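You operate a simulated robot arm through the tools that you are given. There is no shell and no other tool.

The job below is to be done with a simulated robot arm. You get a single attempt, and the scene is never put back.

JOB
Change the dryer tube on the blue drum and start its pump again.
Fine: yellow valve on the pump shut first; stand the drum's plain green tube on the white shelf, fit the purple one from that shelf; valve open last, till the feed gauge is in the green; the blue band tube stays. Set down upright: green dryer tube.
Where things are to end (x, y in the base frame): green dryer tube within 6 cm of [64, 6].

It is judged by the outcome, as a careful person would: the job done as asked, and still so three seconds after it is handed in. It fails if anything else is knocked over, pushed out of place, dropped, spilled or broken.

ROBOT AND FRAMES
A 7-joint arm with a two-finger parallel gripper, fixed in place. Base frame: the origin is at the foot of the arm, x ahead of it, y to its left, z up. Lengths are in cm, angles in degrees, forces in N, time in s.
With the tool pointing down near the work surface it reaches from about 42 to 90 cm from the base axis. Its first joint turns from -143.0 to 143.0 degrees. Payload 3 kg.
The TCP is the grasp point between the finger pads, 3 cm short of the fingertips. In the tool frame z runs along the fingers and y along their closing line. The gripper opens to 9.4 cm. The fingers are 2.8 cm wide and 1 cm thick; the gripper's body (5 by 9.6 cm) begins 5.5 cm behind the TCP.
Orientation is that of the tool frame in the base frame, as [roll, pitch, yaw] about the fixed x, y, z axes, in that order (R = Rz(yaw) Ry(pitch) Rx(roll)). With the fingers straight down and closing along the base's y, the tool's x points along the base's -x, its y along +y and its z along -z.

CONTROLS
- The arm moves only by the tool apply_moves. Its argument "deltas" is a list of rows, each a list of 3 entries, a list of its own where there are three numbers: the finger opening in m, from 0 to 0.094, then the shift along the tool's x, y, z in m, then the turn, a rotation vector about the tool's x, y, z in degrees. In form: [[hand, [dx, dy, dz], [wx, wy, wz]], ...]. A call has 1 to 20 rows; each row is the pose to reach, as a shift and turn from the pose commanded when the call began, along the tool's axes at that moment. Rows are played at 5 a second. More than 5 cm and 8.6 degrees between two rows, or a gripper value outside its range, and nothing of the call is played. Where a pose cannot be reached the arm comes as near as it can. A force on the tool above 40 N (or 10 N above the force at the start of the call, whichever is more), or a blocked arm, ends the call early, and 0.2 s more pass. Each finger travels about 7.2 cm/s and halts on what it meets, pressing with about 23 N; the grip force reading is that of the motor and also rises with nothing between the fingers. The clock runs only during rows and for 0.2 s after the last one: add rows that repeat a pose to give the fingers time. It gives the time, the measured TCP pose, the force on the tool (base axes), the opening and the grip force at its end, in the units of the frame above (readings bear some noise), with the torque about the TCP (base axes, N m) and any sound that the robot's microphone picked up, and new pictures: "show" is both (left out), scene, wrist or none.
- Cameras (640 x 400 px; columns grow to the right, rows downward): "scene" is fixed at [40.07, -49.88, 177.12]; the picture's right is [1.00, -0.09, 0.00], its down [-0.07, -0.72, -0.69] and it looks along [0.06, 0.69, -0.73] (base axes); focal length 334 px, centre (320, 200). "wrist" rides on the gripper at [7.6, 1.4, -10.3] in the tool frame; the picture's right is [-0.18, 0.98, 0.00], its down [-0.75, -0.14, -0.64] and it looks along [-0.63, -0.12, 0.77] (tool axes); focal length 243 px, centre (320, 200). There is no depth. A picture from a camera that has moved, and an enlarged one, comes with that camera's place and axes in the base frame and with its lens.
- close_up(camera, box): a new picture of the part [left, top, right, bottom] of that camera's present view, enlarged. The clock stands still meanwhile.
- hand_in(): hands the job in; it is judged then, once.

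Places have to be worked out from the pictures, the camera data and where the tool is seen. Open the gripper and draw the arm clear of the work before you hand the job in, unless the task says otherwise.

The tools are called after "Emit:" as a command line: name --argument value ..., lists and objects as JSON in quotes. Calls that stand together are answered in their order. apply_moves: Moves the arm, as the interface text tells. Its arguments: {"type":"object","properties":{"deltas":{"type":"array","items":{"type":"array"}},"show":{"type":"string","enum":["both","scene","wrist","none"]}},"required":["deltas"]} The other tools are called the same way: close_up (camera, box) takes an enlarged picture of a part of a camera's view; hand_in () hands the job in.

At the start:

```text
time_s: 0.0
tcp_pos: [34.52, 28.85, 129.03]
tcp_rot: [-180.0, 0.0, -180.0]
contact_force: [-0.6, -0.3, -0.3]
torque: [-0.02, -0.02, -0.02]
width: 9.41
grasp_force: 0.0
```

scene: 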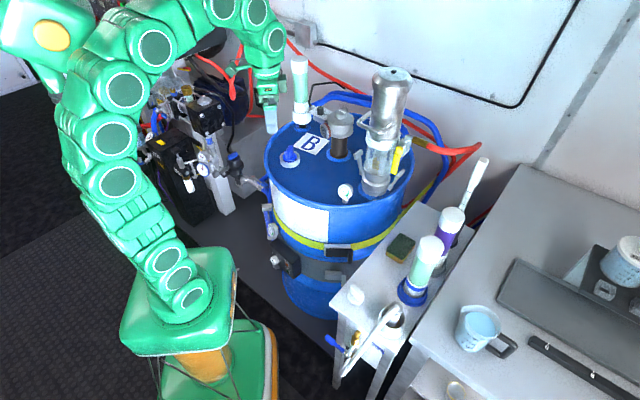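
wrist: 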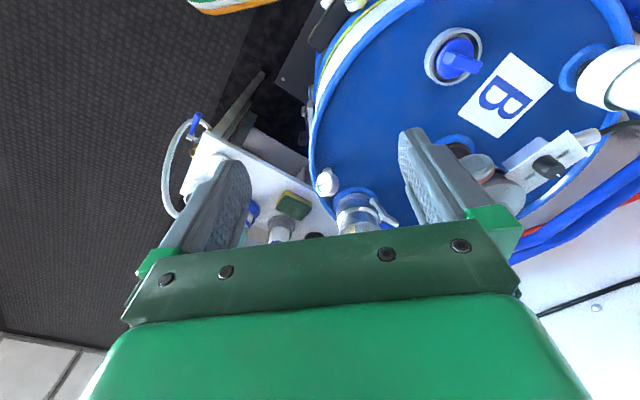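

I start by looking closely at the scene: the drum top, the white shelf and the pump with valve and gauge.

Emit:
close_up --camera "scene" --box '[240, 40, 440, 220]'

Emit:
close_up --camera "scene" --box '[320, 150, 520, 390]'

Emit:
close_up --camera "scene" --box '[130, 60, 290, 220]'

Emit:
close_up --camera "wrist" --box '[160, 0, 640, 260]'

```text
2.22 times, centred on (340, 130) of scene
camera zoom: at [40.07, -49.88, 177.12], right [1.0, -0.09, 0.0], down [-0.07, -0.72, -0.69], along [0.06, 0.69, -0.73], focal length 741 px, centre (276, 356)
```

zoom: 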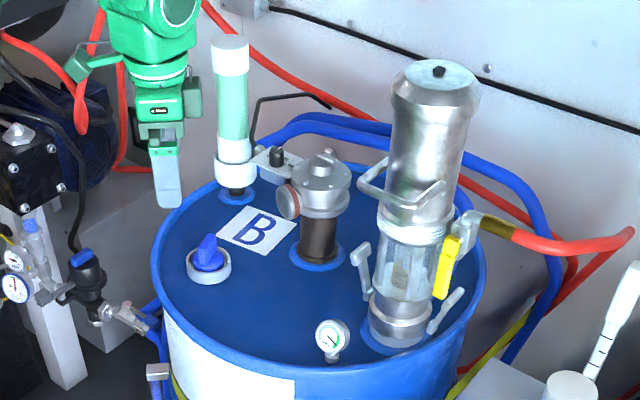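

```text
1.67 times, centred on (420, 270) of scene
camera zoom: at [40.07, -49.88, 177.12], right [1.0, -0.09, 0.0], down [-0.07, -0.72, -0.69], along [0.06, 0.69, -0.73], focal length 556 px, centre (153, 83)
```

zoom: 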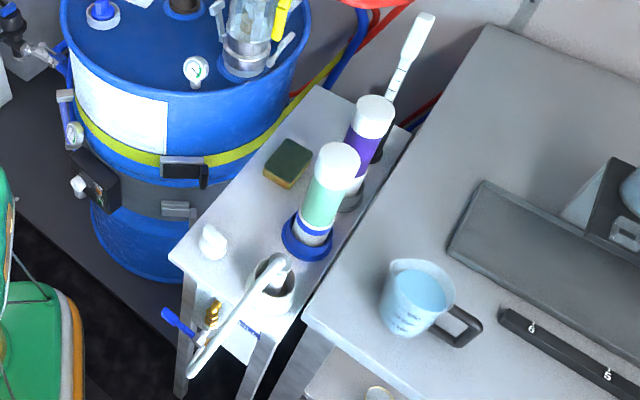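

```text
2.50 times, centred on (210, 140) of scene
camera zoom: at [40.07, -49.88, 177.12], right [1.0, -0.09, 0.0], down [-0.07, -0.72, -0.69], along [0.06, 0.69, -0.73], focal length 834 px, centre (595, 350)
```

zoom: 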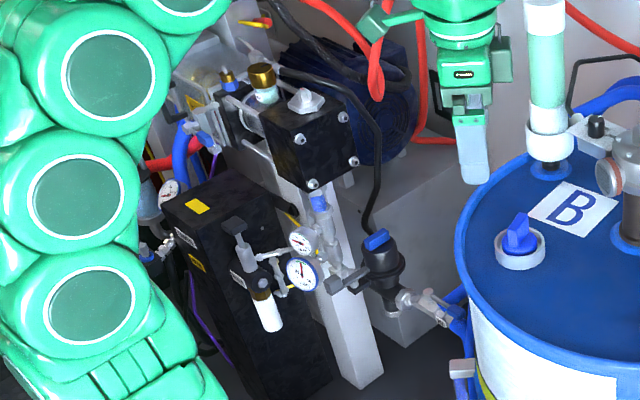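

```text
1.33 times, centred on (400, 130) of wrist
camera zoom: at [26.91, 30.23, 139.28], right [0.18, 0.98, 0.0], down [0.75, -0.14, 0.64], along [0.63, -0.12, -0.77], focal length 324 px, centre (213, 293)
```

zoom: 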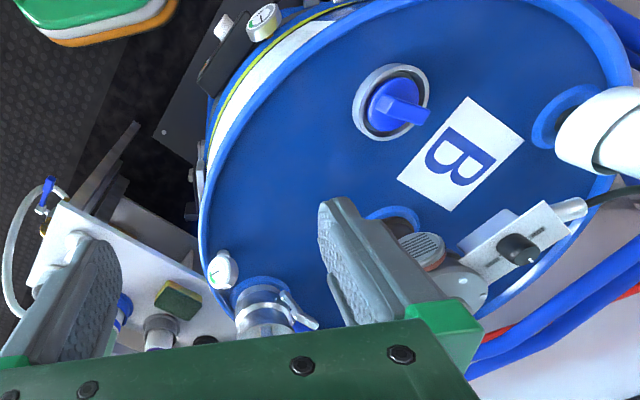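

The yellow handle is on the tall steel pump beside the red hose; the shelf seems to be at z≈82 and the drum top at z≈95. I'll move the wrist camera toward the front and turn it to get a second view of the pump, gauge and shelf.

Emit:
apply_moves --deltas '[[0.094, [-0.005, -0.04, 0], [0, 0, -5]], [0.094, [-0.01, -0.08, 0], [0, 0, -10]], [0.094, [-0.01, -0.12, 0], [0, 0, -15]], [0.094, [-0.01, -0.16, 0], [0, 0, -20]], [0.094, [-0.01, -0.2, 0], [0, 0, -25]], [0.094, [-0.01, -0.24, 0], [0, 0, -30]]]' --show "both"

```text
time_s: 1.4
tcp_pos: [35.47, 4.82, 128.98]
tcp_rot: [-180.0, 0.0, -149.8]
contact_force: [0.7, 0.0, 0.0]
torque: [0.02, 0.01, 0.03]
width: 9.4
grasp_force: 0.1
camera wrist: at [28.16, 2.2, 139.17], right [-0.33, 0.94, 0.0], down [0.72, 0.26, 0.64], along [0.61, 0.21, -0.77], focal length 243 px, centre (320, 200)
```

scene: 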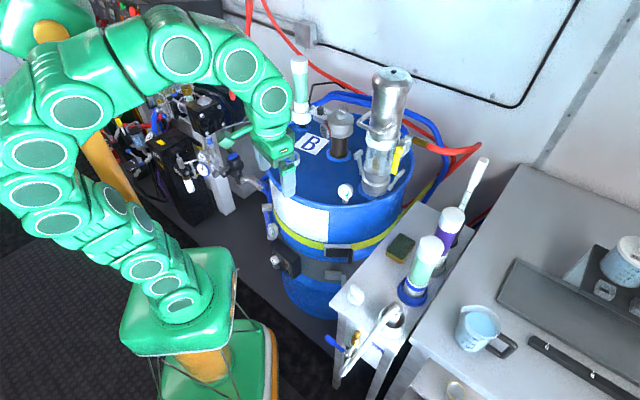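
wrist: 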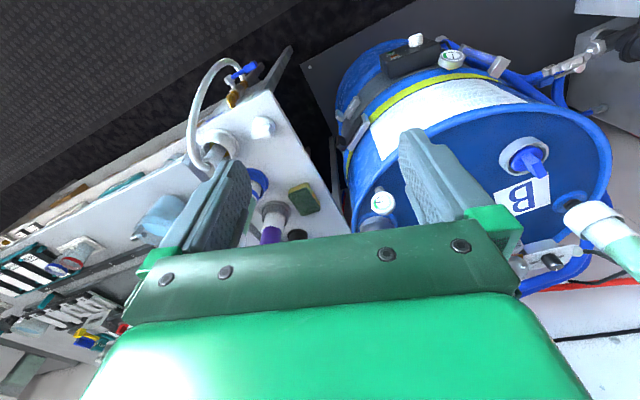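

The wrist view is upside-down and the gripper hides its lower half. I'll zoom the scene camera tightly on the valve, gauge, tubes.

Emit:
close_up --camera "scene" --box '[350, 110, 430, 200]'

Emit:
close_up --camera "scene" --box '[325, 175, 365, 205]'

Emit:
close_up --camera "scene" --box '[270, 50, 340, 150]'

Emit:
close_up --camera "scene" --box '[385, 195, 475, 315]'

Emit:
close_up --camera "wrist" --box '[340, 160, 420, 220]'

Emit:
close_up --camera "wrist" --box '[180, 100, 340, 250]'

```text
4.44 times, centred on (390, 155) of scene
camera zoom: at [40.07, -49.88, 177.12], right [1.0, -0.09, 0.0], down [-0.07, -0.72, -0.69], along [0.06, 0.69, -0.73], focal length 1482 px, centre (9, 400)
```

zoom: 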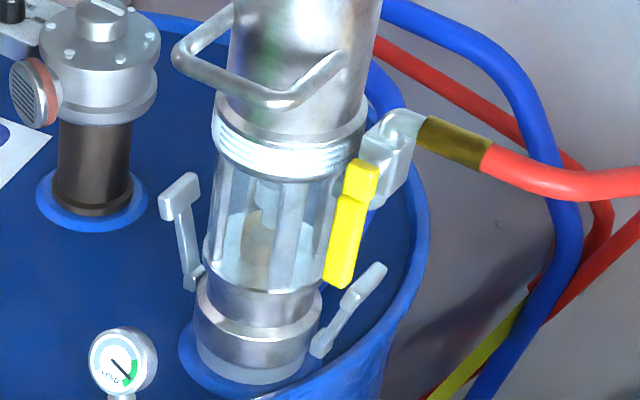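

```text
13.33 times, centred on (345, 190) of scene
camera zoom: at [40.07, -49.88, 177.12], right [1.0, -0.09, 0.0], down [-0.07, -0.72, -0.69], along [0.06, 0.69, -0.73], focal length 4447 px, centre (-13, 333)
```

zoom: 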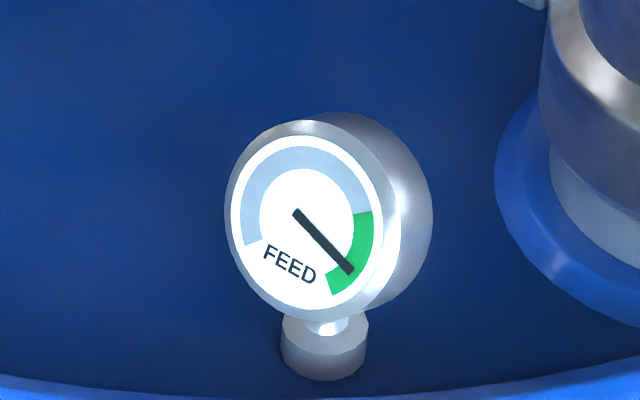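

```text
4.00 times, centred on (305, 100) of scene
camera zoom: at [40.07, -49.88, 177.12], right [1.0, -0.09, 0.0], down [-0.07, -0.72, -0.69], along [0.06, 0.69, -0.73], focal length 1334 px, centre (380, 600)
```

zoom: 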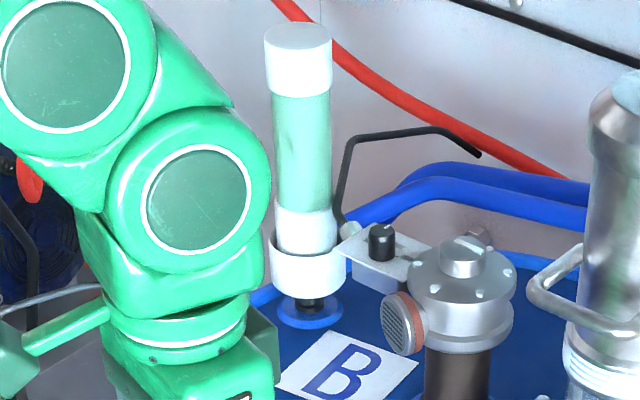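

```text
3.33 times, centred on (430, 255) of scene
camera zoom: at [40.07, -49.88, 177.12], right [1.0, -0.09, 0.0], down [-0.07, -0.72, -0.69], along [0.06, 0.69, -0.73], focal length 1112 px, centre (-47, 17)
```

zoom: 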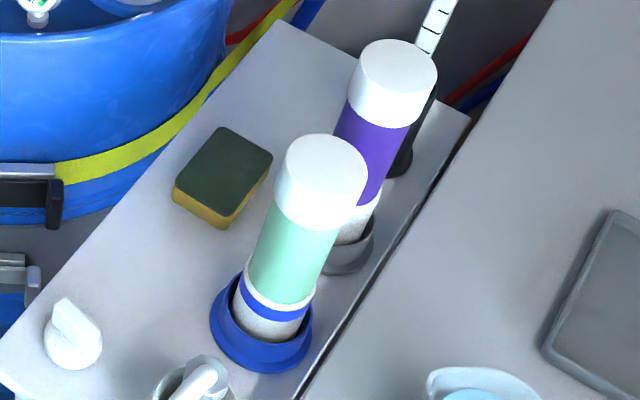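

```text
6.67 times, centred on (380, 190) of wrist
camera zoom: at [28.16, 2.2, 139.17], right [-0.33, 0.94, 0.0], down [0.72, 0.26, 0.64], along [0.61, 0.21, -0.77], focal length 1618 px, centre (-80, 267)
```

zoom: 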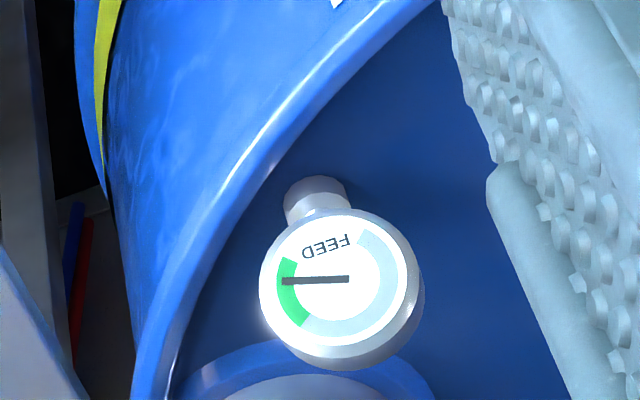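

```text
2.67 times, centred on (260, 175) of wrist
camera zoom: at [28.16, 2.2, 139.17], right [-0.33, 0.94, 0.0], down [0.72, 0.26, 0.64], along [0.61, 0.21, -0.77], focal length 647 px, centre (480, 267)
```

zoom: 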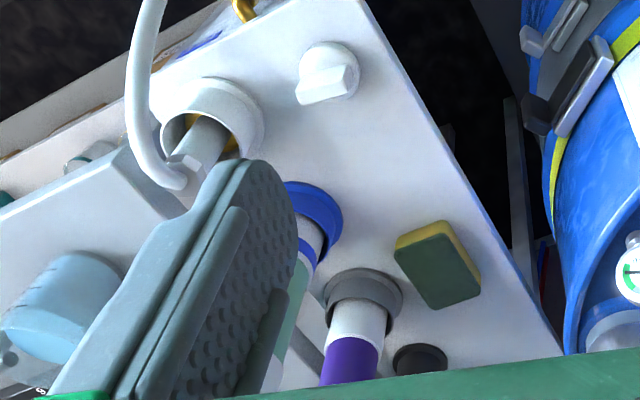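

The FEED gauge on the drum rim reads in the green now (pump running), and the yellow lever hangs vertically. I'll raise the hand and turn it to look along +y at the valve from above/front.

Emit:
apply_moves --deltas '[[0.094, [-0.0258, -0.0186, -0.0211], [0, 0, -6.67]], [0.094, [-0.0516, -0.0372, -0.0422], [0, 0, -13.3]], [0.094, [-0.0773, -0.0559, -0.0633], [0, 0, -20]], [0.094, [-0.1031, -0.0745, -0.0844], [0, 0, -26.7]], [0.094, [-0.1289, -0.0931, -0.1056], [0, 0, -33.3]], [0.094, [-0.1547, -0.1117, -0.1267], [0, 0, -40]], [0.094, [-0.1804, -0.1304, -0.1478], [0, 0, -46.7]], [0.094, [-0.2062, -0.149, -0.1689], [0, 0, -53.3]], [0.094, [-0.232, -0.1676, -0.19], [0, 0, -60]], [0.094, [-0.232, -0.1676, -0.19], [0, 0, -60]]]' --show "both"

```text
time_s: 3.6
tcp_pos: [56.34, 2.9, 133.94]
tcp_rot: [-180.0, 0.0, -89.9]
contact_force: [-0.1, -0.3, -0.5]
torque: [-0.02, 0.01, -0.01]
width: 9.41
grasp_force: 0.0
out of reach, approached as far as the arm can: row 4, 5, 6, 7, 8, 9, 10
camera wrist: at [54.93, -4.7, 144.12], right [-0.98, 0.18, 0.0], down [0.14, 0.75, 0.64], along [0.12, 0.63, -0.77], focal length 243 px, centre (320, 200)
```

scene: 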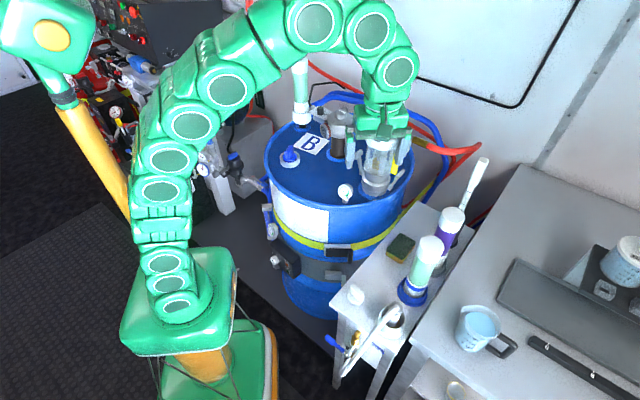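
wrist: 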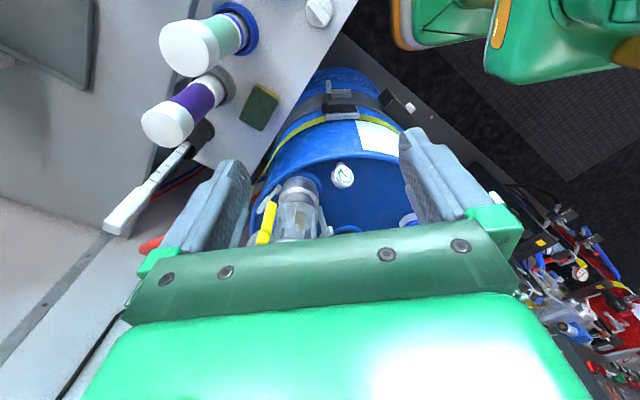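

The hand is at its reach limit there but it has a good view. Zooming in on the valve, gauge and shelf from this viewpoint for triangulation.

Emit:
close_up --camera "wrist" --box '[230, 150, 350, 250]'

Emit:
close_up --camera "wrist" --box '[90, 0, 350, 250]'

Emit:
close_up --camera "scene" --box '[355, 130, 425, 200]'

```text
4.00 times, centred on (290, 200) of wrist
camera zoom: at [54.93, -4.7, 144.12], right [-0.98, 0.18, 0.0], down [0.14, 0.75, 0.64], along [0.12, 0.63, -0.77], focal length 970 px, centre (440, 200)
```

zoom: 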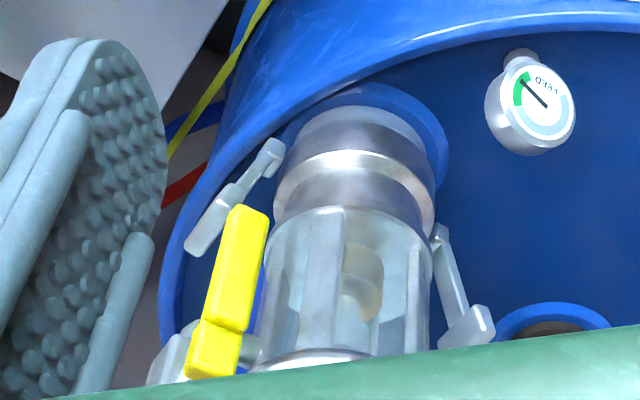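

```text
1.60 times, centred on (220, 125) of wrist
camera zoom: at [54.93, -4.7, 144.12], right [-0.98, 0.18, 0.0], down [0.14, 0.75, 0.64], along [0.12, 0.63, -0.77], focal length 388 px, centre (480, 320)
```

zoom: 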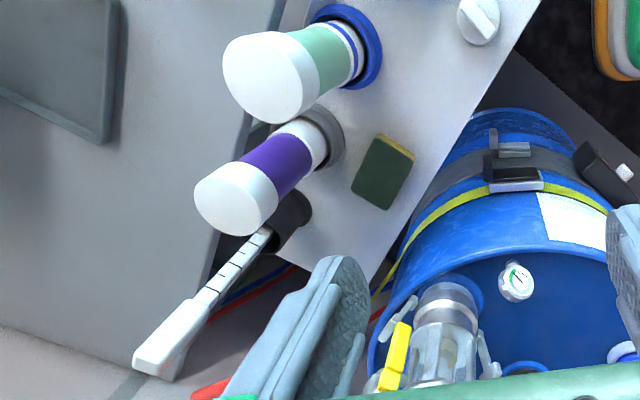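

```text
5.71 times, centred on (390, 165) of scene
camera zoom: at [40.07, -49.88, 177.12], right [1.0, -0.09, 0.0], down [-0.07, -0.72, -0.69], along [0.06, 0.69, -0.73], focal length 1906 px, centre (-80, 400)
```

zoom: 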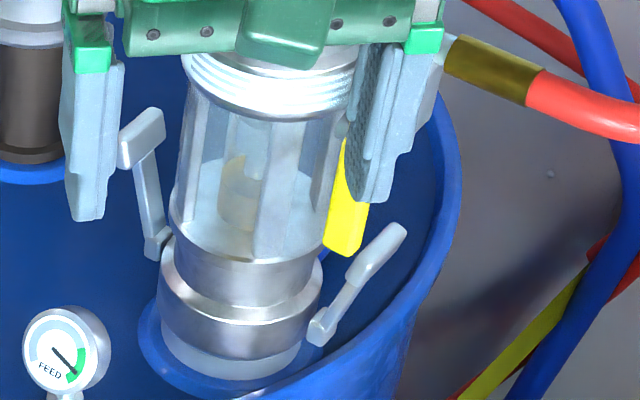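

The commanded pose was out of reach, so I'll check what reference the next call uses with a small downward move before planning more precisely.

Emit:
apply_moves --deltas '[[0.094, [0, 0, 0.03], [0, 0, 0]], [0.094, [0, 0, 0.06], [0, 0, 0]]]' --show "none"

```text
time_s: 4.2
tcp_pos: [56.68, 3.29, 127.69]
tcp_rot: [179.9, -0.1, -90.0]
contact_force: [0.1, 0.2, 0.2]
torque: [-0.03, 0.02, 0.0]
width: 9.42
grasp_force: 0.2
```

Reference is the reached pose. Now I tilt the hand 30° so that the camera looks lower toward +y at the valve, at [62, 8, 118].

Emit:
apply_moves --deltas '[[0.094, [-0.012, -0.013, 0.024], [0, -7.5, 0]], [0.094, [-0.024, -0.026, 0.048], [0, -15, 0]], [0.094, [-0.036, -0.04, 0.072], [0, -22.5, 0]], [0.094, [-0.047, -0.053, 0.097], [0, -30, 0]], [0.094, [-0.047, -0.053, 0.097], [0, -30, 0]]]' --show "both"

```text
time_s: 5.4
tcp_pos: [62.31, 7.97, 117.91]
tcp_rot: [180.0, 30.0, -90.0]
contact_force: [0.7, 0.5, 0.0]
torque: [-0.02, -0.01, -0.02]
width: 9.44
grasp_force: 0.1
camera wrist: at [60.79, -3.73, 122.92], right [-0.98, 0.16, 0.09], down [0.14, 0.33, 0.93], along [0.12, 0.93, -0.35], focal length 243 px, centre (320, 200)
```

scene: 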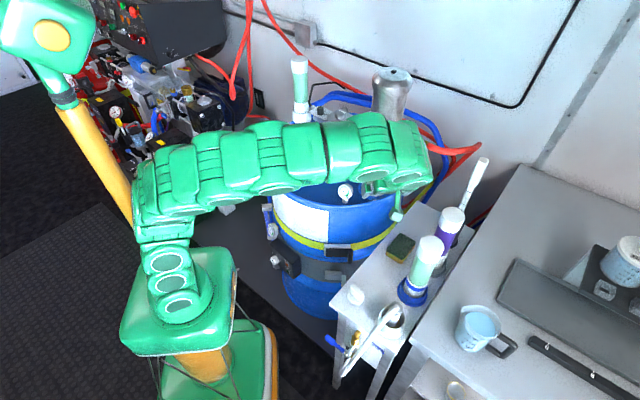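
wrist: 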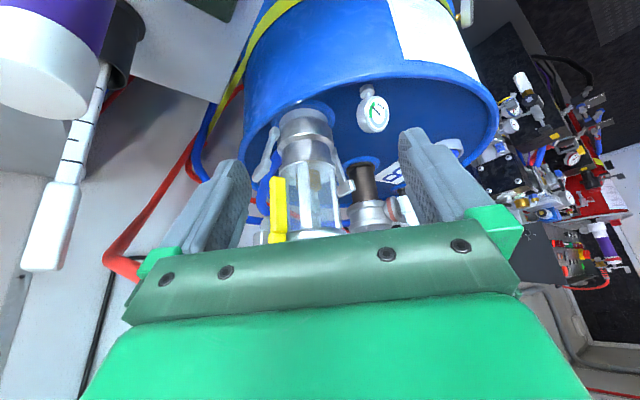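

Emit:
close_up --camera "wrist" --box '[240, 90, 410, 250]'

Emit:
close_up --camera "wrist" --box '[250, 165, 330, 250]'

```text
2.50 times, centred on (325, 170) of wrist
camera zoom: at [60.79, -3.73, 122.92], right [-0.98, 0.16, 0.09], down [0.14, 0.33, 0.93], along [0.12, 0.93, -0.35], focal length 606 px, centre (308, 275)
```

zoom: 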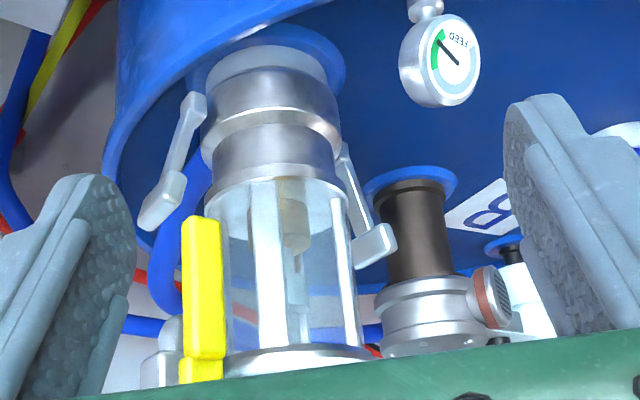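

```text
4.71 times, centred on (290, 208) of wrist
camera zoom: at [60.79, -3.73, 122.92], right [-0.98, 0.16, 0.09], down [0.14, 0.33, 0.93], along [0.12, 0.93, -0.35], focal length 1142 px, centre (461, 165)
```

zoom: 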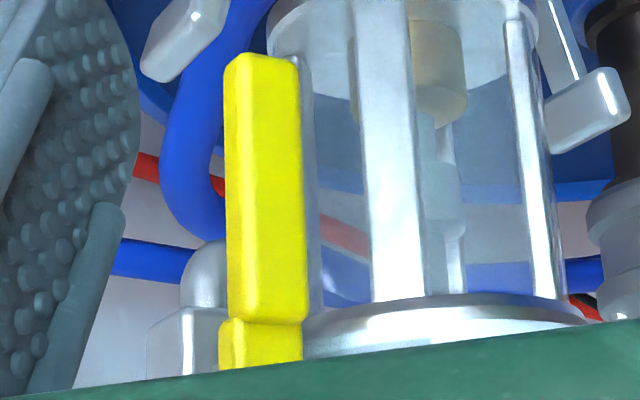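

Triangulating three views puts the lever end at about [69.4, 23.4, 108.8] and its pivot near [69.6, 24, 117], hanging straight down. To find the turning axis I'll look from the south-west (azimuth ~50°).

Emit:
apply_moves --deltas '[[0.094, [-0.0015, 0.0076, 0.0055], [4, 0, 6.93]], [0.094, [-0.003, 0.0152, 0.011], [8, 0, 13.86]], [0.094, [-0.0045, 0.0228, 0.0165], [12, 0, 20.78]], [0.094, [-0.006, 0.0304, 0.022], [16, 0, 27.71]], [0.094, [-0.0073, 0.038, 0.0273], [20, 0, 34.64]], [0.094, [-0.0073, 0.038, 0.0273], [20, 0, 34.64]]]' --show "wrist"

Emit:
close_up --camera "wrist" --box '[250, 120, 400, 250]'

```text
time_s: 6.8
tcp_pos: [58.18, 10.11, 115.82]
tcp_rot: [-179.9, 30.0, -130.1]
contact_force: [-0.1, -0.1, 0.4]
torque: [0.01, -0.01, 0.05]
width: 9.39
grasp_force: 0.1
camera wrist: at [49.56, 1.99, 120.85], right [-0.65, 0.76, 0.09], down [0.32, 0.16, 0.93], along [0.69, 0.63, -0.35], focal length 243 px, centre (320, 200)
```

wrist: 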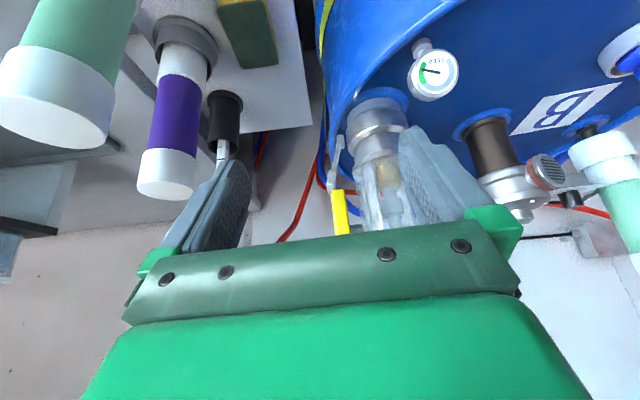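

```text
3.08 times, centred on (325, 185) of wrist
camera zoom: at [49.56, 1.99, 120.85], right [-0.65, 0.76, 0.09], down [0.32, 0.16, 0.93], along [0.69, 0.63, -0.35], focal length 746 px, centre (305, 246)
```

zoom: 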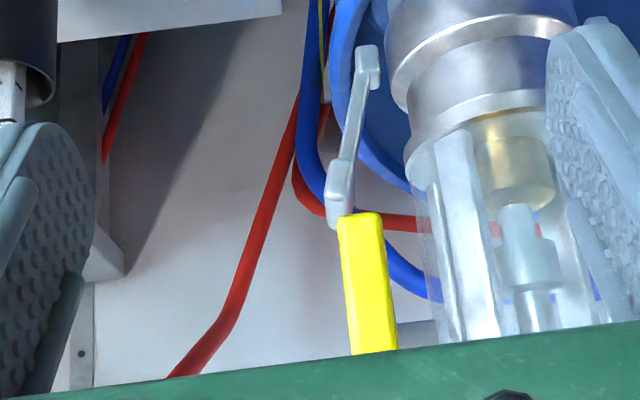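

From the south-west the lever hangs straight down in front of the clear section, outward side free. One more view from the west (looking along +x) to fix the axis direction and depth.

Emit:
apply_moves --deltas '[[0.094, [-0.008, 0.0217, 0.0081], [4.17, 0, 7.22]], [0.094, [-0.016, 0.0433, 0.0162], [8.33, 0, 14.43]], [0.094, [-0.024, 0.065, 0.0243], [12.5, 0, 21.65]], [0.094, [-0.0321, 0.0866, 0.0324], [16.67, 0, 28.87]], [0.094, [-0.0401, 0.1083, 0.0405], [20.83, 0, 36.08]], [0.094, [-0.0481, 0.1299, 0.0486], [25, 0, 43.3]], [0.094, [-0.0481, 0.1299, 0.0486], [25, 0, 43.3]]]' --show "wrist"

Emit:
close_up --camera "wrist" --box '[250, 120, 400, 250]'

```text
time_s: 8.4
tcp_pos: [52.34, 23.34, 114.08]
tcp_rot: [179.9, 30.0, 179.9]
contact_force: [0.3, -0.7, 0.4]
torque: [-0.01, 0.02, 0.01]
width: 9.4
grasp_force: 0.0
camera wrist: at [40.71, 24.73, 119.11], right [0.16, 0.98, 0.09], down [0.33, -0.14, 0.93], along [0.93, -0.12, -0.35], focal length 243 px, centre (320, 200)
```

wrist: 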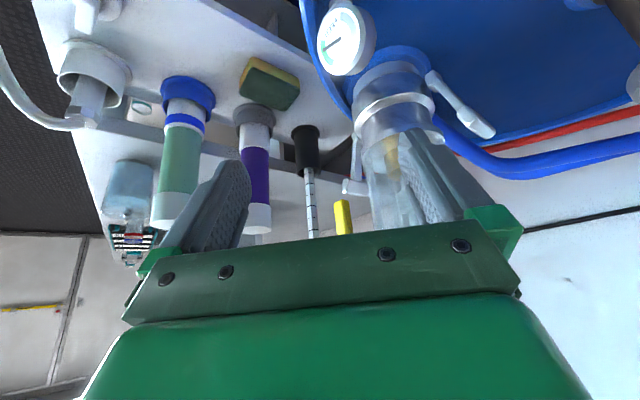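

```text
3.08 times, centred on (325, 185) of wrist
camera zoom: at [40.71, 24.73, 119.11], right [0.16, 0.98, 0.09], down [0.33, -0.14, 0.93], along [0.93, -0.12, -0.35], focal length 746 px, centre (305, 246)
```

zoom: 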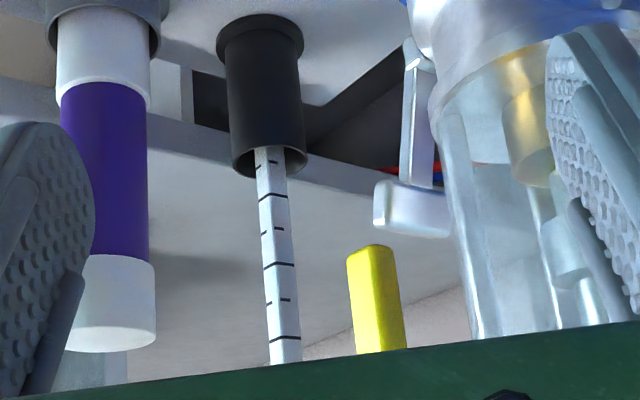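

Emit:
close_up --camera "scene" --box '[375, 125, 425, 180]'

Emit:
close_up --camera "scene" --box '[240, 40, 440, 220]'

Emit:
close_up --camera "wrist" --box '[320, 190, 370, 240]'

```text
7.27 times, centred on (400, 152) of scene
camera zoom: at [40.07, -49.88, 177.12], right [1.0, -0.09, 0.0], down [-0.07, -0.72, -0.69], along [0.06, 0.69, -0.73], focal length 2426 px, centre (-262, 546)
```

zoom: 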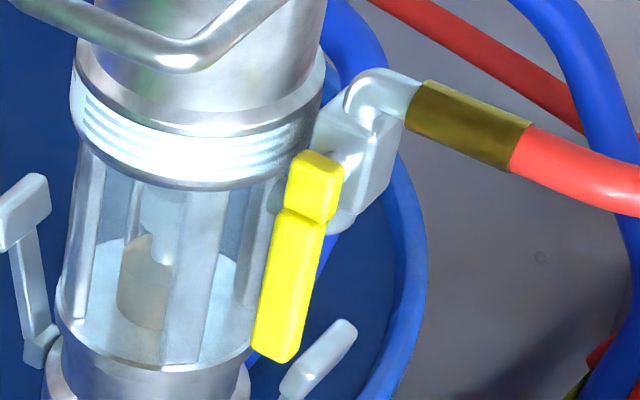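

```text
2.22 times, centred on (340, 130) of scene
camera zoom: at [40.07, -49.88, 177.12], right [1.0, -0.09, 0.0], down [-0.07, -0.72, -0.69], along [0.06, 0.69, -0.73], focal length 741 px, centre (276, 356)
```

zoom: 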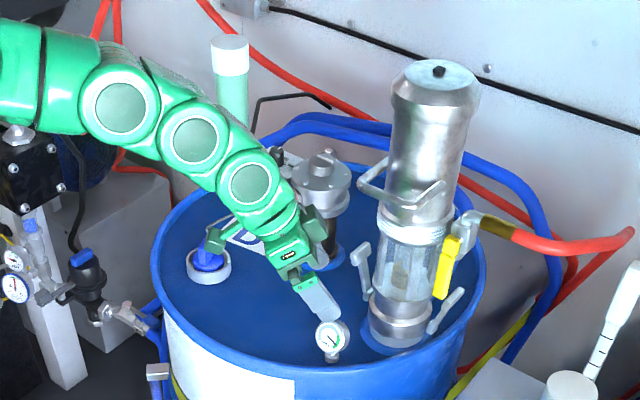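

```text
8.00 times, centred on (345, 215) of wrist
camera zoom: at [40.71, 24.73, 119.11], right [0.16, 0.98, 0.09], down [0.33, -0.14, 0.93], along [0.93, -0.12, -0.35], focal length 1941 px, centre (120, 80)
```

zoom: 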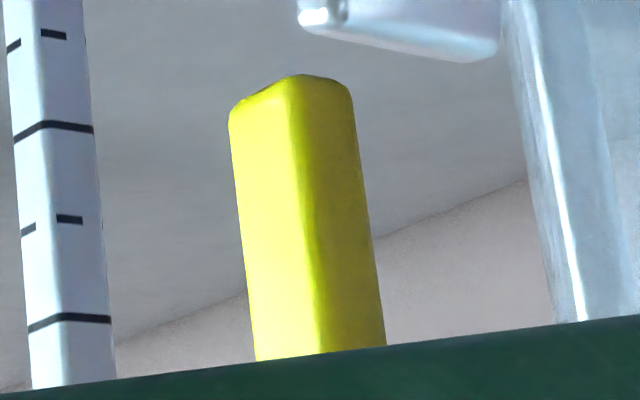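

The valve cube's handle faces SW (axis ≈ [-0.68,-0.73,0]); the lever hangs down and can only swing outward (SE, away from the pump). I'll line up from the SW with the hand turned to heading 47°.

Emit:
apply_moves --deltas '[[0.094, [-0.0117, -0.016, 0.0068], [-3.92, 0, -6.78]], [0.094, [-0.0234, -0.032, 0.0135], [-7.83, 0, -13.57]], [0.094, [-0.0351, -0.048, 0.0203], [-11.75, 0, -20.35]], [0.094, [-0.0467, -0.064, 0.027], [-15.67, 0, -27.13]], [0.094, [-0.0584, -0.08, 0.0338], [-19.58, 0, -33.92]], [0.094, [-0.0701, -0.096, 0.0405], [-23.5, 0, -40.7]], [0.094, [-0.0701, -0.096, 0.0405], [-23.5, 0, -40.7]]]' --show "none"

Emit:
apply_moves --deltas '[[0.06, [0.0017, 0, 0.0029], [0, -7.5, 0]], [0.04, [0.0033, 0, 0.0058], [0, -15, 0]], [0.02, [0.005, 0, 0.0087], [0, -22.5, 0]], [0.0, [0.0067, 0, 0.0115], [0, -30, 0]], [0.0, [0.0083, 0, 0.0144], [0, -37.5, 0]], [0.0, [0.01, 0, 0.0173], [0, -45, 0]], [0.0, [0.01, 0, 0.0173], [0, -45, 0]]]' --show "both"

```text
time_s: 10.0
tcp_pos: [60.63, 13.9, 113.88]
tcp_rot: [-180.0, 30.0, -132.9]
contact_force: [-1.2, -0.5, -0.1]
torque: [-0.03, -0.02, 0.0]
width: 9.41
grasp_force: 0.1
```

```text
time_s: 11.6
tcp_pos: [60.85, 13.71, 111.87]
tcp_rot: [-179.6, 73.8, -133.3]
contact_force: [-0.6, 1.1, -0.4]
torque: [0.0, -0.01, 0.01]
width: 0.01
grasp_force: 22.6
out of reach, approached as far as the arm can: row 6, 7
camera wrist: at [51.54, 5.97, 107.45], right [-0.67, 0.72, 0.17], down [-0.18, -0.39, 0.9], along [0.72, 0.58, 0.39], focal length 243 px, centre (320, 200)
```

scene: 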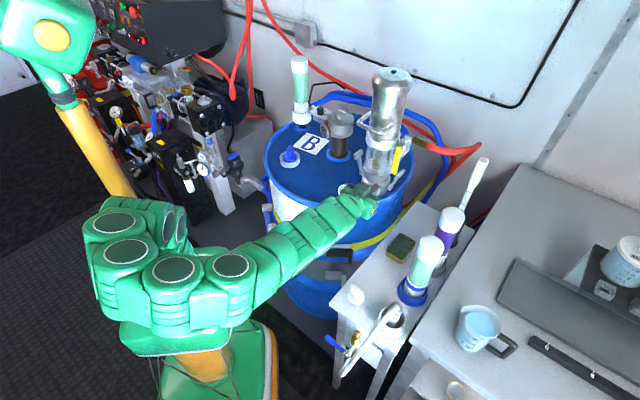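
wrist: 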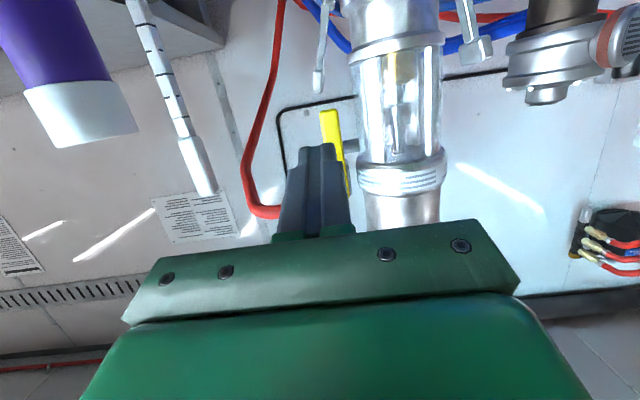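

Emit:
close_up --camera "wrist" --box '[270, 70, 450, 240]'

Emit:
close_up --camera "scene" --box '[330, 120, 430, 215]'

```text
2.35 times, centred on (360, 155) of wrist
camera zoom: at [51.54, 5.97, 107.45], right [-0.67, 0.72, 0.17], down [-0.18, -0.39, 0.9], along [0.72, 0.58, 0.39], focal length 571 px, centre (226, 306)
```

zoom: 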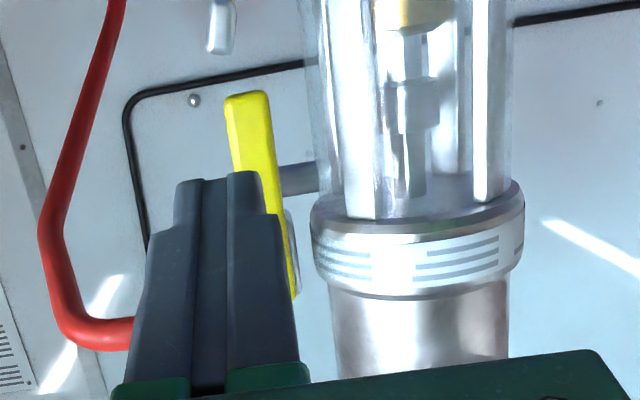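

```text
4.21 times, centred on (380, 168) of scene
camera zoom: at [40.07, -49.88, 177.12], right [1.0, -0.09, 0.0], down [-0.07, -0.72, -0.69], along [0.06, 0.69, -0.73], focal length 1404 px, centre (67, 337)
```

zoom: 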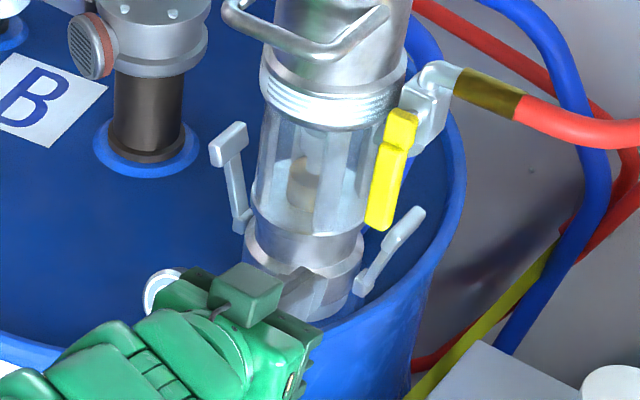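

The closed fingertips are now a peg pointing NE, and the wrist view shows the lever with the free gap between it and the pump on its right. I'll shift 2.9 cm toward the gap and advance halfway, then check.

Emit:
apply_moves --deltas '[[0.0, [0, 0.015, 0], [0, 0, 0]], [0.0, [0, 0.029, 0], [0, 0, 0]], [0.0, [-0.0031, 0.029, 0.03], [0, 0, 0]], [0.0, [-0.0062, 0.029, 0.0607], [0, 0, 0]], [0.0, [-0.0062, 0.029, 0.0607], [0, 0, 0]]]' --show "both"

Emit:
close_up --camera "wrist" --box '[240, 70, 420, 240]'

```text
time_s: 12.8
tcp_pos: [62.65, 20.29, 110.97]
tcp_rot: [-180.0, 74.9, -133.0]
contact_force: [-0.1, 0.0, 0.0]
torque: [0.0, -0.04, 0.0]
width: 0.02
grasp_force: 22.9
out of reach, approached as far as the arm can: row 2
camera wrist: at [53.51, 12.59, 106.31], right [-0.69, 0.71, 0.18], down [-0.19, -0.41, 0.89], along [0.7, 0.58, 0.41], focal length 243 px, centre (320, 200)
```

scene: 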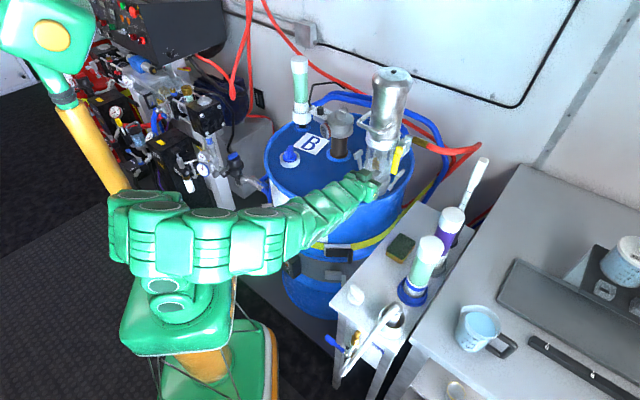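
wrist: 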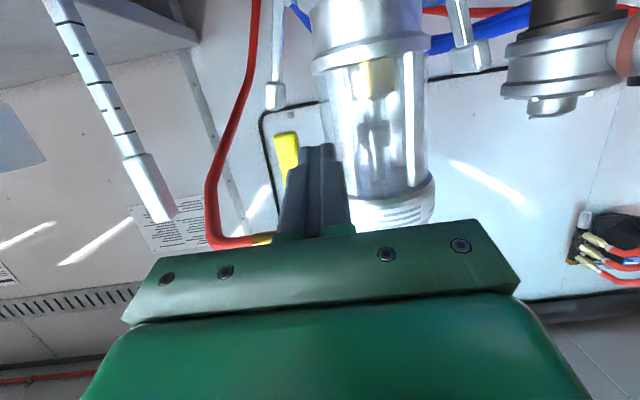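

```text
2.35 times, centred on (330, 155) of wrist
camera zoom: at [53.51, 12.59, 106.31], right [-0.69, 0.71, 0.18], down [-0.19, -0.41, 0.89], along [0.7, 0.58, 0.41], focal length 571 px, centre (296, 306)
```

zoom: 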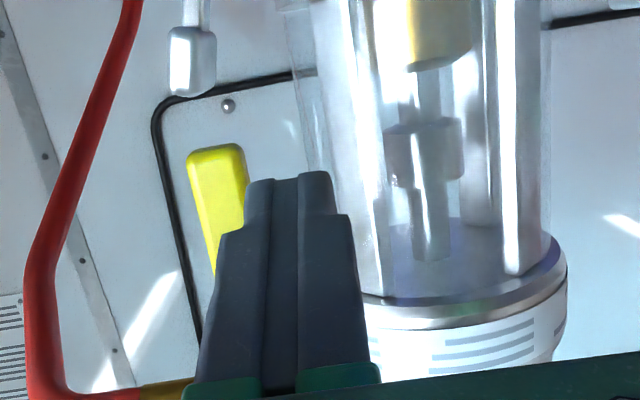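

The peg is lined up with the gap: peg edge about 0.6 cm clear of the lever and roughly 1 cm clear of the pump. I advance 6 cm so the tips pass just beyond the lever.

Emit:
apply_moves --deltas '[[0.0, [-0.0045, 0, 0.0195], [0, 0, 0]], [0.0, [-0.009, 0, 0.039], [0, 0, 0]], [0.0, [-0.0136, 0, 0.0585], [0, 0, 0]], [0.0, [-0.0136, 0, 0.0585], [0, 0, 0]]]' --show "both"

Emit:
close_up --camera "wrist" --box '[240, 70, 420, 240]'

Emit:
close_up --camera "scene" --box '[330, 120, 430, 215]'

```text
time_s: 13.6
tcp_pos: [66.92, 24.12, 110.73]
tcp_rot: [-180.0, 75.0, -133.6]
contact_force: [0.6, -3.6, -0.3]
torque: [0.0, 0.01, -0.1]
width: 0.03
grasp_force: 22.8
stopped in row 4: the force on the tool passed its limit at 80 N (the readings are from after the stop); the commanded pose is now the measured one
camera wrist: at [57.73, 16.44, 106.03], right [-0.68, 0.71, 0.18], down [-0.19, -0.41, 0.89], along [0.71, 0.57, 0.41], focal length 243 px, centre (320, 200)
```

scene: 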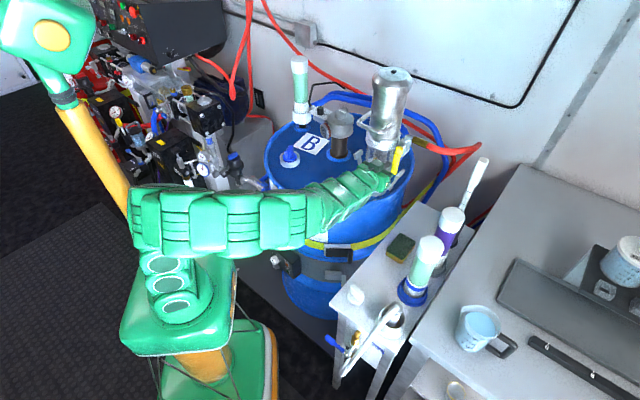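
wrist: 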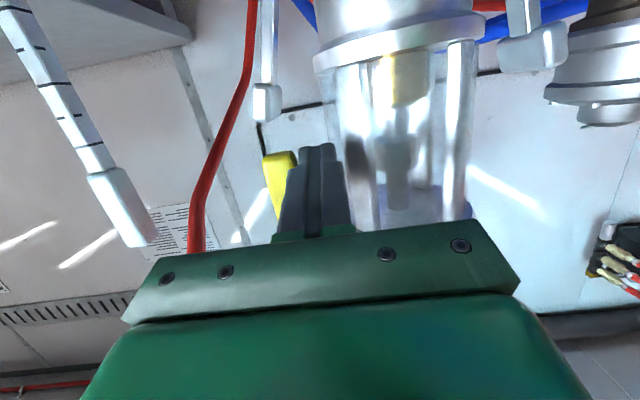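

```text
2.35 times, centred on (330, 155) of wrist
camera zoom: at [57.73, 16.44, 106.03], right [-0.68, 0.71, 0.18], down [-0.19, -0.41, 0.89], along [0.71, 0.57, 0.41], focal length 571 px, centre (296, 306)
```

zoom: 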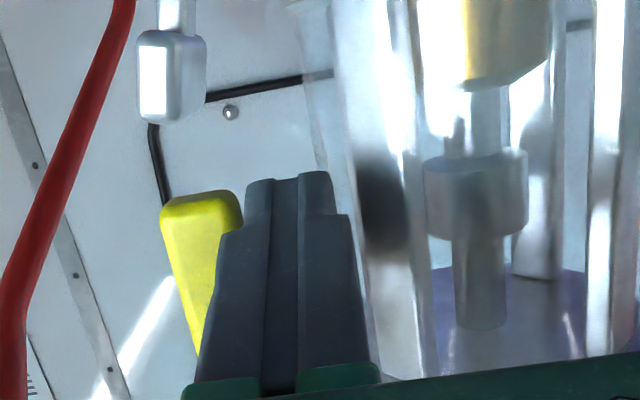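

```text
4.21 times, centred on (380, 168) of scene
camera zoom: at [40.07, -49.88, 177.12], right [1.0, -0.09, 0.0], down [-0.07, -0.72, -0.69], along [0.06, 0.69, -0.73], focal length 1404 px, centre (67, 337)
```

zoom: 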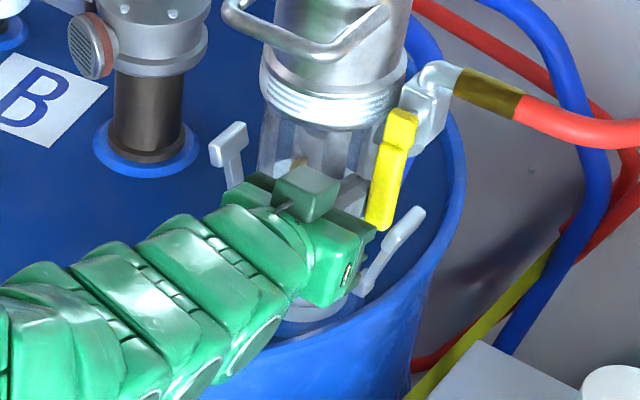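

The stop came from the thicker finger shoulder touching the lever's front face (the lever and pump look unmoved). I'll back off 0.3 cm and push the lever outward (SE) with the slim tip along its arc.

Emit:
apply_moves --deltas '[[0.0, [0.0008, 0, -0.0029], [0, 0, 0]], [0.0, [0.002, -0.006, -0.0026], [0, 0, 0]], [0.0, [0.0032, -0.012, -0.0022], [0, 0, 0]], [0.0, [0.0042, -0.0182, -0.002], [0, 0, 0]], [0.0, [0.0041, -0.024, -0.002], [0, 0, 0]], [0.0, [0.0039, -0.03, -0.0021], [0, 0, 0]], [0.0, [0.0037, -0.0354, -0.0021], [0, 0, 0]], [0.0, [0.0025, -0.041, -0.0025], [0, 0, 0]], [0.0, [0.001, -0.047, -0.003], [0, 0, 0]], [0.0, [-0.0011, -0.0531, -0.0034], [0, 0, 0]]]' --show "both"

Emit:
close_up --camera "wrist" --box '[220, 70, 400, 240]'

Emit:
close_up --camera "scene" --box '[330, 120, 430, 215]'

```text
time_s: 15.8
tcp_pos: [70.49, 20.15, 110.92]
tcp_rot: [180.0, 75.0, -133.6]
contact_force: [-0.3, 0.8, 0.3]
torque: [0.0, 0.01, 0.02]
width: 0.02
grasp_force: 22.9
camera wrist: at [61.35, 12.53, 106.22], right [-0.68, 0.71, 0.18], down [-0.19, -0.41, 0.89], along [0.71, 0.57, 0.41], focal length 243 px, centre (320, 200)
```

scene: 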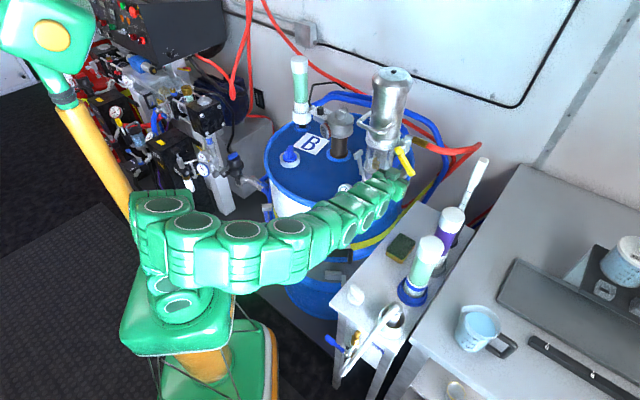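
wrist: 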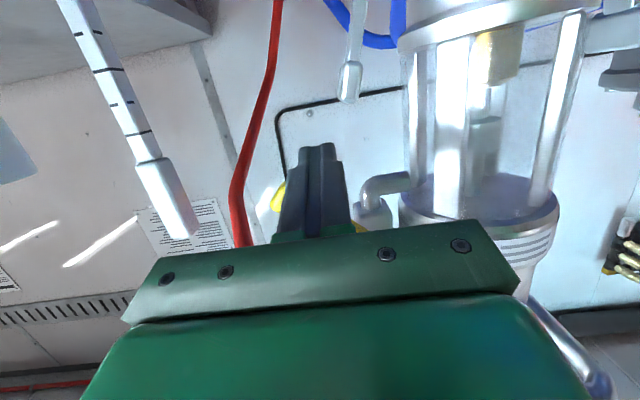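

```text
2.35 times, centred on (310, 155) of wrist
camera zoom: at [61.35, 12.53, 106.22], right [-0.68, 0.71, 0.18], down [-0.19, -0.41, 0.89], along [0.71, 0.57, 0.41], focal length 571 px, centre (344, 306)
```

zoom: 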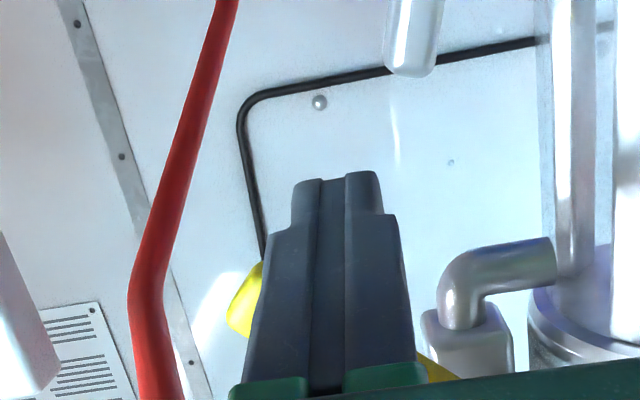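

```text
4.21 times, centred on (380, 168) of scene
camera zoom: at [40.07, -49.88, 177.12], right [1.0, -0.09, 0.0], down [-0.07, -0.72, -0.69], along [0.06, 0.69, -0.73], focal length 1404 px, centre (67, 337)
```

zoom: 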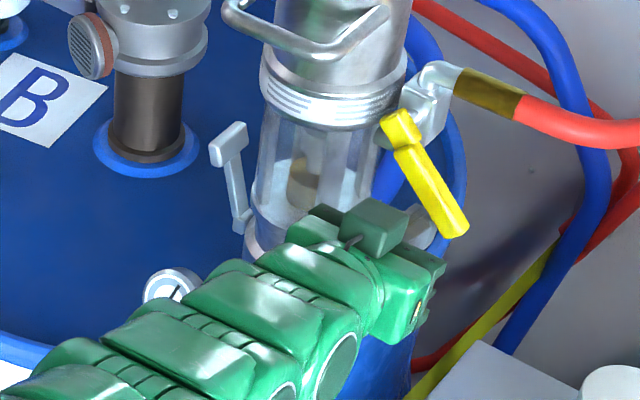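

The lever is swinging outward freely, now near 45°. I continue along the arc up to horizontal.

Emit:
apply_moves --deltas '[[0.0, [-0.0029, -0.0057, -0.0008], [0, 0, 0]], [0.0, [-0.0063, -0.0112, -0.0017], [0, 0, 0]], [0.0, [-0.0101, -0.0166, -0.0027], [0, 0, 0]], [0.0, [-0.0147, -0.0215, -0.0039], [0, 0, 0]], [0.0, [-0.0197, -0.026, -0.0053], [0, 0, 0]], [0.0, [-0.0251, -0.0302, -0.0067], [0, 0, 0]], [0.0, [-0.0312, -0.0338, -0.0084], [0, 0, 0]], [0.0, [-0.0377, -0.0366, -0.0101], [0, 0, 0]], [0.0, [-0.0444, -0.0389, -0.0119], [0, 0, 0]]]' --show "both"

Emit:
close_up --camera "scene" --box '[330, 120, 430, 215]'

Emit:
close_up --camera "scene" --box '[325, 175, 365, 205]'

```text
time_s: 17.8
tcp_pos: [73.29, 17.64, 115.39]
tcp_rot: [179.8, 74.7, -133.6]
contact_force: [-13.4, -2.7, -24.9]
torque: [-0.19, -0.06, -0.05]
width: 0.01
grasp_force: 23.0
camera wrist: at [64.07, 9.98, 110.67], right [-0.68, 0.71, 0.18], down [-0.19, -0.4, 0.9], along [0.71, 0.58, 0.41], focal length 243 px, centre (320, 200)
```

scene: 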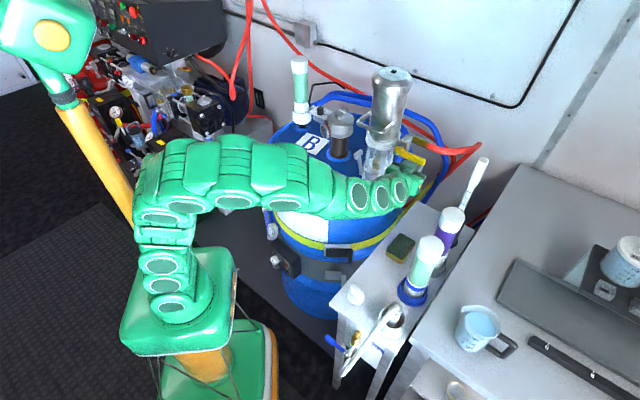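
wrist: 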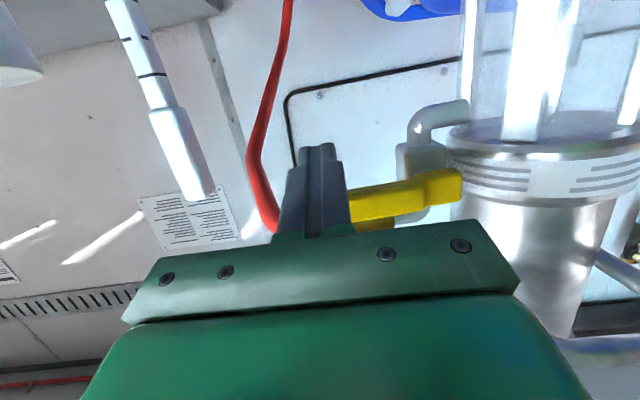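

```text
4.21 times, centred on (380, 168) of scene
camera zoom: at [40.07, -49.88, 177.12], right [1.0, -0.09, 0.0], down [-0.07, -0.72, -0.69], along [0.06, 0.69, -0.73], focal length 1404 px, centre (67, 337)
```

zoom: 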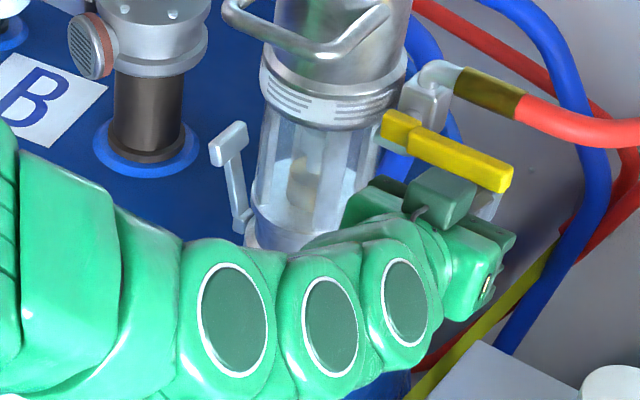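

```text
13.33 times, centred on (345, 190) of scene
camera zoom: at [40.07, -49.88, 177.12], right [1.0, -0.09, 0.0], down [-0.07, -0.72, -0.69], along [0.06, 0.69, -0.73], focal length 4447 px, centre (-13, 333)
```

zoom: 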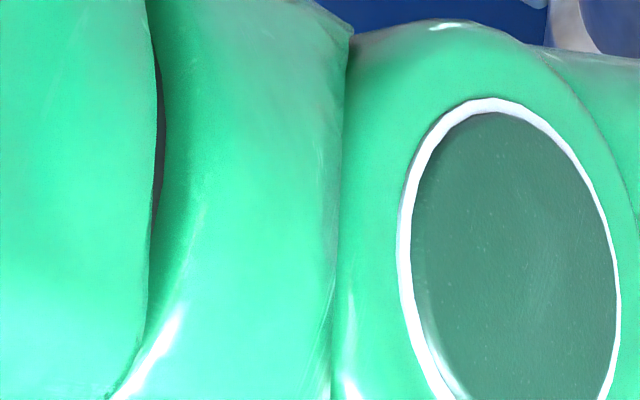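

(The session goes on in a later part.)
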